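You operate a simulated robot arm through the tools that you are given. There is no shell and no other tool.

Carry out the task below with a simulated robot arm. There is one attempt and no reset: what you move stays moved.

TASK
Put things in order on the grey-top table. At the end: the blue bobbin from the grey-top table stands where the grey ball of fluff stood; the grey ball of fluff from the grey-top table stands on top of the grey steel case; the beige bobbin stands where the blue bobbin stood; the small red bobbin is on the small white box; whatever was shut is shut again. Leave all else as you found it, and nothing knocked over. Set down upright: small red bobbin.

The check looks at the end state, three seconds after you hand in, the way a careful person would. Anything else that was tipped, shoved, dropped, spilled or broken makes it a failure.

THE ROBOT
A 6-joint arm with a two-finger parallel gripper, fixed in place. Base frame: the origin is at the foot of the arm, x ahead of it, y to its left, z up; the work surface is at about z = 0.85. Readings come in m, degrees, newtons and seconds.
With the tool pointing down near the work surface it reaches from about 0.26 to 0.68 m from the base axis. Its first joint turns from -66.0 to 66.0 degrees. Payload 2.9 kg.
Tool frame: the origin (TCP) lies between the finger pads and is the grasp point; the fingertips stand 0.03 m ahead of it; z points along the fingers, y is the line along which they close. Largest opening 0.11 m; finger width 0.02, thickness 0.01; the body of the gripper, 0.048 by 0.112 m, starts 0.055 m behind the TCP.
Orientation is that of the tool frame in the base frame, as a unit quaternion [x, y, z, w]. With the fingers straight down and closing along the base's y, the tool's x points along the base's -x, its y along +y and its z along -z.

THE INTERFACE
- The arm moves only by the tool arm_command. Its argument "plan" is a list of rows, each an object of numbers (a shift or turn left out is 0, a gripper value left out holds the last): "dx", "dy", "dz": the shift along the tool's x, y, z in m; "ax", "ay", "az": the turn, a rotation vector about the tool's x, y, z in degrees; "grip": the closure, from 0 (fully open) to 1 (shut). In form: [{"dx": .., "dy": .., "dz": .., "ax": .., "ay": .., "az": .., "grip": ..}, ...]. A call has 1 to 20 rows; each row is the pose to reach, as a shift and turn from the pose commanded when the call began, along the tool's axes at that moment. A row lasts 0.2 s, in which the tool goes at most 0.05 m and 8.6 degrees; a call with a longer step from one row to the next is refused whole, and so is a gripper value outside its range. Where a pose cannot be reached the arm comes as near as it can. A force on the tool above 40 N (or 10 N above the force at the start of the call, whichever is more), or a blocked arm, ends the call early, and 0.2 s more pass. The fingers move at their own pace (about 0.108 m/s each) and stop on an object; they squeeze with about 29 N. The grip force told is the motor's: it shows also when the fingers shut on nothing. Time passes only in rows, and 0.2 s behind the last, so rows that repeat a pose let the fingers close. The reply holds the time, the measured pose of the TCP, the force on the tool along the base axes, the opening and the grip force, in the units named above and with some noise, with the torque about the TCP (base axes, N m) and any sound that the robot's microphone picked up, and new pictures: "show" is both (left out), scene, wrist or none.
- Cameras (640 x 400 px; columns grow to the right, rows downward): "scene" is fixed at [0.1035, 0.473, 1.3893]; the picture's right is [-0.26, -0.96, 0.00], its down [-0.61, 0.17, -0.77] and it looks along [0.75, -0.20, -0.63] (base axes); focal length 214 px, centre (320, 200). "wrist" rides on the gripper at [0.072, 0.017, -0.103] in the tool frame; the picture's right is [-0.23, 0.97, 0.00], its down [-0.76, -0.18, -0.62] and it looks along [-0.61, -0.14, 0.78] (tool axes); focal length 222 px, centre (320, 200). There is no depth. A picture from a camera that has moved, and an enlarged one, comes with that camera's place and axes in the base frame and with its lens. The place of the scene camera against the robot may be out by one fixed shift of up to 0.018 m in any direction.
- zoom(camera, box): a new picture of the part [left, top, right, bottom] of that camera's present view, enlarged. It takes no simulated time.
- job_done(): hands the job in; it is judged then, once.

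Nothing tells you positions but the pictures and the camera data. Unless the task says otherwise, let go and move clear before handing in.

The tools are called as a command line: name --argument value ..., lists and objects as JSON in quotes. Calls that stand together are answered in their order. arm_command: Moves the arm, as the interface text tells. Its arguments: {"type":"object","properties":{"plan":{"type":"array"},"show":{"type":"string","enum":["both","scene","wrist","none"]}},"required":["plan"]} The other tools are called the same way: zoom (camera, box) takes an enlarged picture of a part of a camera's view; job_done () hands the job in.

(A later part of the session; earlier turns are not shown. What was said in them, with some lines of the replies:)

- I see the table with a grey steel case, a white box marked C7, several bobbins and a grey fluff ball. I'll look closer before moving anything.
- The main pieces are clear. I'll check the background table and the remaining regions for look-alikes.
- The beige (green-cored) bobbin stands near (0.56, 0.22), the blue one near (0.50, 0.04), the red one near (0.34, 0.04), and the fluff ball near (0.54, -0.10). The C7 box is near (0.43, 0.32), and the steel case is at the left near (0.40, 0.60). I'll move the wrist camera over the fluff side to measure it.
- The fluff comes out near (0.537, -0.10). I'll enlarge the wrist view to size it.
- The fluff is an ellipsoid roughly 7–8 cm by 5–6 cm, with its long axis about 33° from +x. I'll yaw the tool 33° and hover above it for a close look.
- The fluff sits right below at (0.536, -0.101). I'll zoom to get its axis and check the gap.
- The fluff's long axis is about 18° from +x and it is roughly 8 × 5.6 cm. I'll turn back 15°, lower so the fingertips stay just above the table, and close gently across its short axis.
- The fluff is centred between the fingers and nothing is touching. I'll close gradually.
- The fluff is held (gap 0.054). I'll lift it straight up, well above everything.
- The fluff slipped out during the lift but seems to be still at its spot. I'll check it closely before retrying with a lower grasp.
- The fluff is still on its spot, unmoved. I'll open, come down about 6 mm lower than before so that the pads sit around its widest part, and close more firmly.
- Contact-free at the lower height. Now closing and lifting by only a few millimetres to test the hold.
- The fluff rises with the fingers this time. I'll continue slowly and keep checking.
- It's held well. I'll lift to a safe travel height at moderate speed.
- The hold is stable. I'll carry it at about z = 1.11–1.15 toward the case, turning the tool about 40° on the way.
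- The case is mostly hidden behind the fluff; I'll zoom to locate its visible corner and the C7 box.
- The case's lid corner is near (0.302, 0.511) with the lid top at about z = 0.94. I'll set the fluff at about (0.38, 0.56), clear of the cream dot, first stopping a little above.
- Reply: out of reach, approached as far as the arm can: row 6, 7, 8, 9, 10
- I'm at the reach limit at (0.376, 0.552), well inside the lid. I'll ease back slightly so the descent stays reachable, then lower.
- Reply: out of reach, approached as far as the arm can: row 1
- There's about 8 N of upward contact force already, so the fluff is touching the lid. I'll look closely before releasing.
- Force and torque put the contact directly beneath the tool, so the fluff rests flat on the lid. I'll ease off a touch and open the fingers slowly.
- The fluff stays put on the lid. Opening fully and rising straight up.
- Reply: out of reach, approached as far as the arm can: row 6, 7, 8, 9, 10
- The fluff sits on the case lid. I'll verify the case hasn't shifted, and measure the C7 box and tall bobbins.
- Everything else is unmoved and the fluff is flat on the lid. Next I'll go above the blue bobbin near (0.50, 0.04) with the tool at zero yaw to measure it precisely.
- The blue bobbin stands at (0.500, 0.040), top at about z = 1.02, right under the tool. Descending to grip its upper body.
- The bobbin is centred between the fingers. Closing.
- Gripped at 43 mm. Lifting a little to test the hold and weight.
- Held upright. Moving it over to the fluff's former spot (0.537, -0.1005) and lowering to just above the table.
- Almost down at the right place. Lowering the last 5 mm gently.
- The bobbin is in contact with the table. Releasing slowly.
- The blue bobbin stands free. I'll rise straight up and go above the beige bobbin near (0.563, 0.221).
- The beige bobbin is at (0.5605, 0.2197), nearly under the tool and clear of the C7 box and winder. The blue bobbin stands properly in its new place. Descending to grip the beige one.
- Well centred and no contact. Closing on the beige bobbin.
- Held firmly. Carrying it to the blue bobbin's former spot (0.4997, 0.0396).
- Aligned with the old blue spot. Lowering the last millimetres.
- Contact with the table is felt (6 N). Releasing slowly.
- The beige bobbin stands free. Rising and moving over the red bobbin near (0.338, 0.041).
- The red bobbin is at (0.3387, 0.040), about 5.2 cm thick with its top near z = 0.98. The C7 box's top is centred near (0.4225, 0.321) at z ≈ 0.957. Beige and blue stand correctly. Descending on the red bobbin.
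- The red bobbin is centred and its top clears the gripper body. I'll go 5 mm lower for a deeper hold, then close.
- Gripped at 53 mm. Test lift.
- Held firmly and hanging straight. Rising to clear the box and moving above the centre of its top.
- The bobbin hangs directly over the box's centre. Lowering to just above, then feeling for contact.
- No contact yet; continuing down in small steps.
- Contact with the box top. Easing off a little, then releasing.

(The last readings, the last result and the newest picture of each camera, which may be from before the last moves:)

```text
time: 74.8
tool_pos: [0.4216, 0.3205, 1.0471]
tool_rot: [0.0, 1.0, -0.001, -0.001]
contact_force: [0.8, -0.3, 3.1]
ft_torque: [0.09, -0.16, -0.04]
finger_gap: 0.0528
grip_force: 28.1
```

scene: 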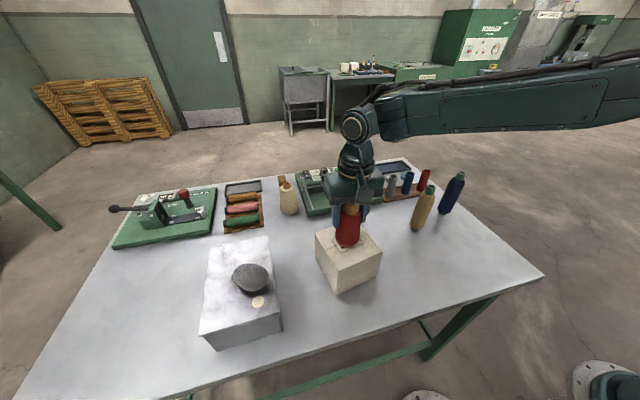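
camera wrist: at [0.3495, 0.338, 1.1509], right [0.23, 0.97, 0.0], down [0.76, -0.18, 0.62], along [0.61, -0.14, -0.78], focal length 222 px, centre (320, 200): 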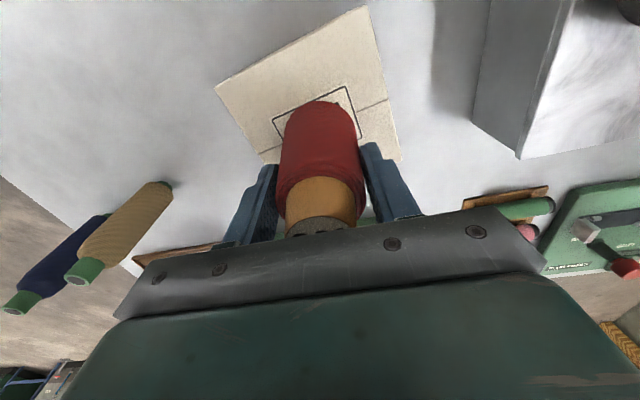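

Only about 3 N of contact remains, with the bobbin resting on the box. Opening slowly.

arm_command --plan '[{"grip": 0.53}, {"grip": 0.5}, {"grip": 0.47}, {"grip": 0.44}, {"grip": 0.4}, {"grip": 0.32}, {"grip": 0.22}, {"grip": 0.1}, {"grip": 0.1}]' --show "both"

```text
time: 76.8
tool_pos: [0.4234, 0.3206, 1.0478]
tool_rot: [0.0, 1.0, 0.0, 0.001]
contact_force: [-0.6, -0.2, 0.2]
ft_torque: [0.01, -0.01, 0.01]
finger_gap: 0.0989
grip_force: 0.1
camera wrist: at [0.3494, 0.3379, 1.1518], right [0.23, 0.97, 0.0], down [0.76, -0.18, 0.62], along [0.61, -0.14, -0.78], focal length 222 px, centre (320, 200)
```

scene: 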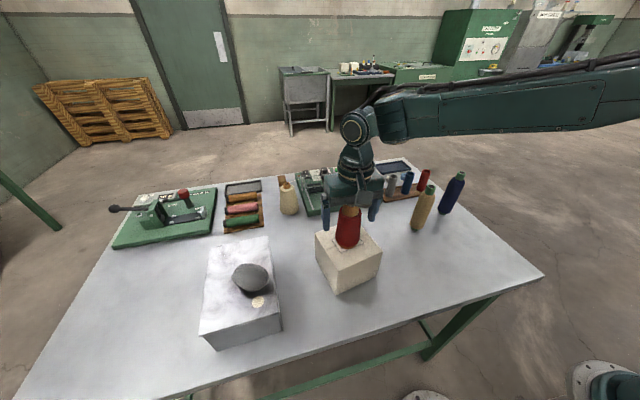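
wrist: 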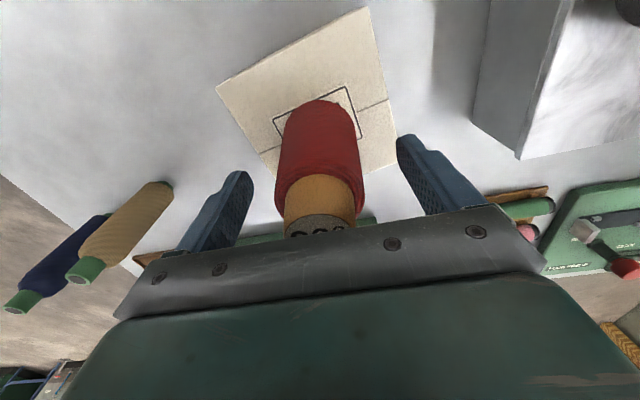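

The red bobbin stands on the box. Rising straight up and then back to near the start pose for a full check.

arm_command --plan '[{"dz": -0.01}, {"dz": -0.03}, {"dz": -0.06}, {"dz": -0.1}, {"dz": -0.14}, {"dz": -0.18}, {"dz": -0.22}, {"dz": -0.244, "grip": 0}, {"dx": 0.008, "dy": -0.03, "dz": -0.244}, {"dx": 0.018, "dy": -0.07, "dz": -0.244}, {"dx": 0.028, "dy": -0.11, "dz": -0.244}, {"dx": 0.038, "dy": -0.15, "dz": -0.244}, {"dx": 0.046, "dy": -0.185, "dz": -0.244}, {"dx": 0.05, "dy": -0.204, "dz": -0.244}, {"dx": 0.05, "dy": -0.204, "dz": -0.244}]'

```text
time: 80.0
tool_pos: [0.3703, 0.1151, 1.2909]
tool_rot: [0.0, 1.0, 0.0, 0.0]
contact_force: [0.3, -0.3, 0.7]
ft_torque: [-0.03, -0.01, 0.01]
finger_gap: 0.1101
grip_force: 0.1
out of reach, approached as far as the arm can: row 8
camera wrist: at [0.298, 0.1324, 1.3957], right [0.23, 0.97, 0.0], down [0.76, -0.18, 0.62], along [0.61, -0.14, -0.78], focal length 222 px, centre (320, 200)
```

scene: 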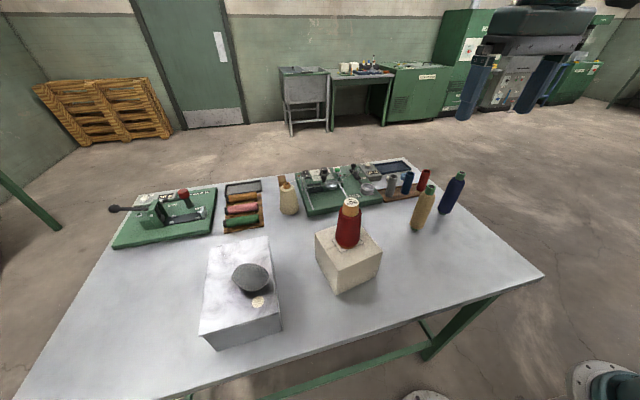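
wrist: 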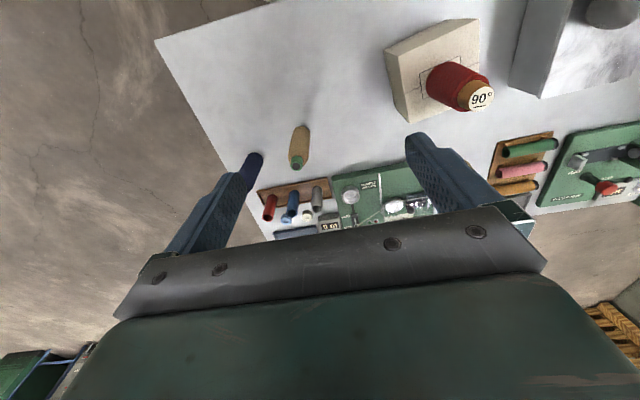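

zoom --camera "scene" --box '[340, 150, 500, 250]'

zoom --camera "scene" --box '[180, 200, 400, 360]'

zoom --camera "scene" --box '[200, 150, 360, 250]'

zoom --camera "scene" --box '[300, 190, 400, 300]'

```text
4.00 times, centred on (420, 200) of scene
camera zoom: at [0.1035, 0.473, 1.3893], right [-0.26, -0.96, 0.0], down [-0.61, 0.17, -0.77], along [0.75, -0.2, -0.63], focal length 858 px, centre (-80, 200)
```

zoom: 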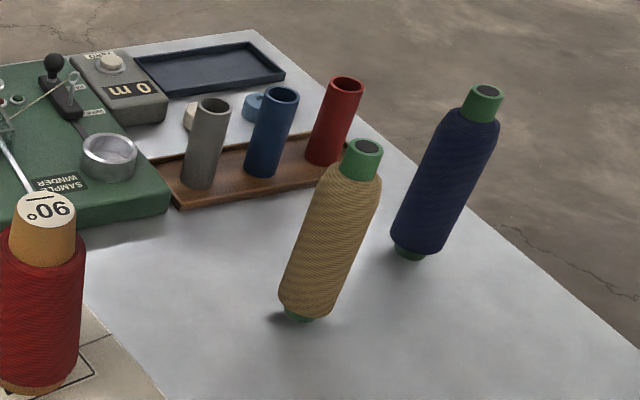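

```text
2.50 times, centred on (290, 280) of scene
camera zoom: at [0.1035, 0.473, 1.3893], right [-0.26, -0.96, 0.0], down [-0.61, 0.17, -0.77], along [0.75, -0.2, -0.63], focal length 536 px, centre (395, 0)
```

zoom: 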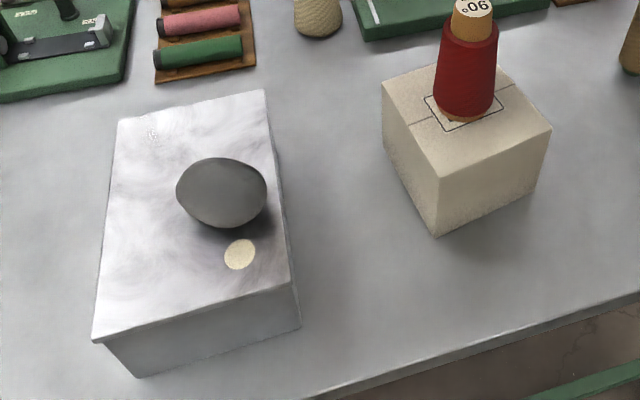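

```text
4.00 times, centred on (280, 200) of scene
camera zoom: at [0.1035, 0.473, 1.3893], right [-0.26, -0.96, 0.0], down [-0.61, 0.17, -0.77], along [0.75, -0.2, -0.63], focal length 858 px, centre (480, 200)
```

zoom: 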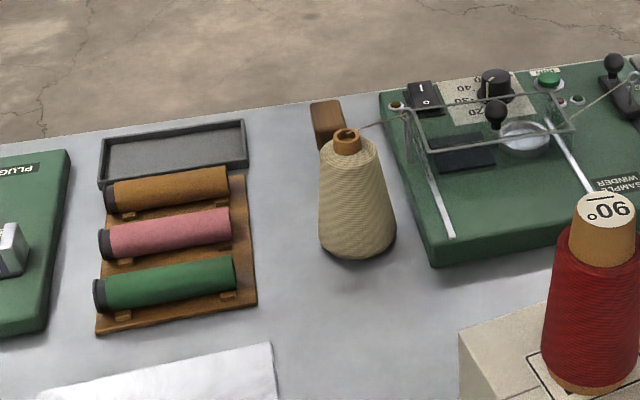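

```text
3.64 times, centred on (350, 245) of scene
camera zoom: at [0.1035, 0.473, 1.3893], right [-0.26, -0.96, 0.0], down [-0.61, 0.17, -0.77], along [0.75, -0.2, -0.63], focal length 780 px, centre (211, 36)
```

zoom: 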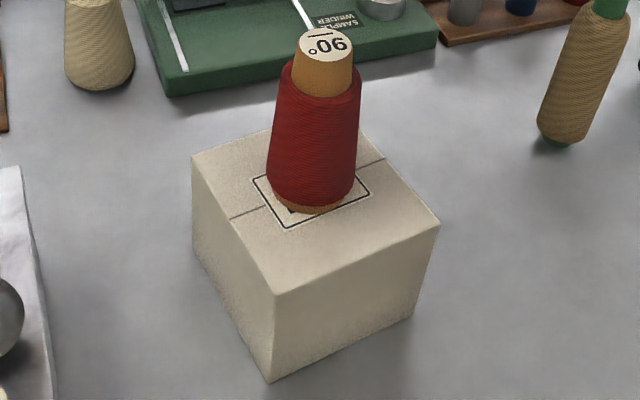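

The result matches the task:
- **Fluff:** it rests flat on the closed steel case.
- **Blue bobbin:** it stands on the fluff's old spot.
- **Beige bobbin:** it stands on the blue bobbin's old spot.
- **Red bobbin:** it stands upright on the white C7 box.

Nothing else has moved, nothing was opened, and the arm is clear with the gripper empty, so I'm handing in.

job_done

```text
The job is handed in.
```

The table is in the order you asked for, and I've handed the job in. The result of the check hasn't come back.

- **Grey fluff:** it lies flat on the lid of the grey steel case. It slipped out of the fingers on the first lift without moving from its spot; the second grip held.
- **Blue bobbin:** it stands where the fluff was, within a few millimetres as far as the pictures show.
- **Beige bobbin:** I took this to be the green-cored one like the blue, not the pale cone wired to the sample winder. It stands where the blue bobbin was.
- **Small red bobbin:** I took this to be the one labelled "90°". It stands upright near the middle of the C7 box, the only white box on this table.

I opened nothing, so the case is still shut. The last pictures show nothing else moved or knocked over. The arm is clear, with the gripper open and empty.
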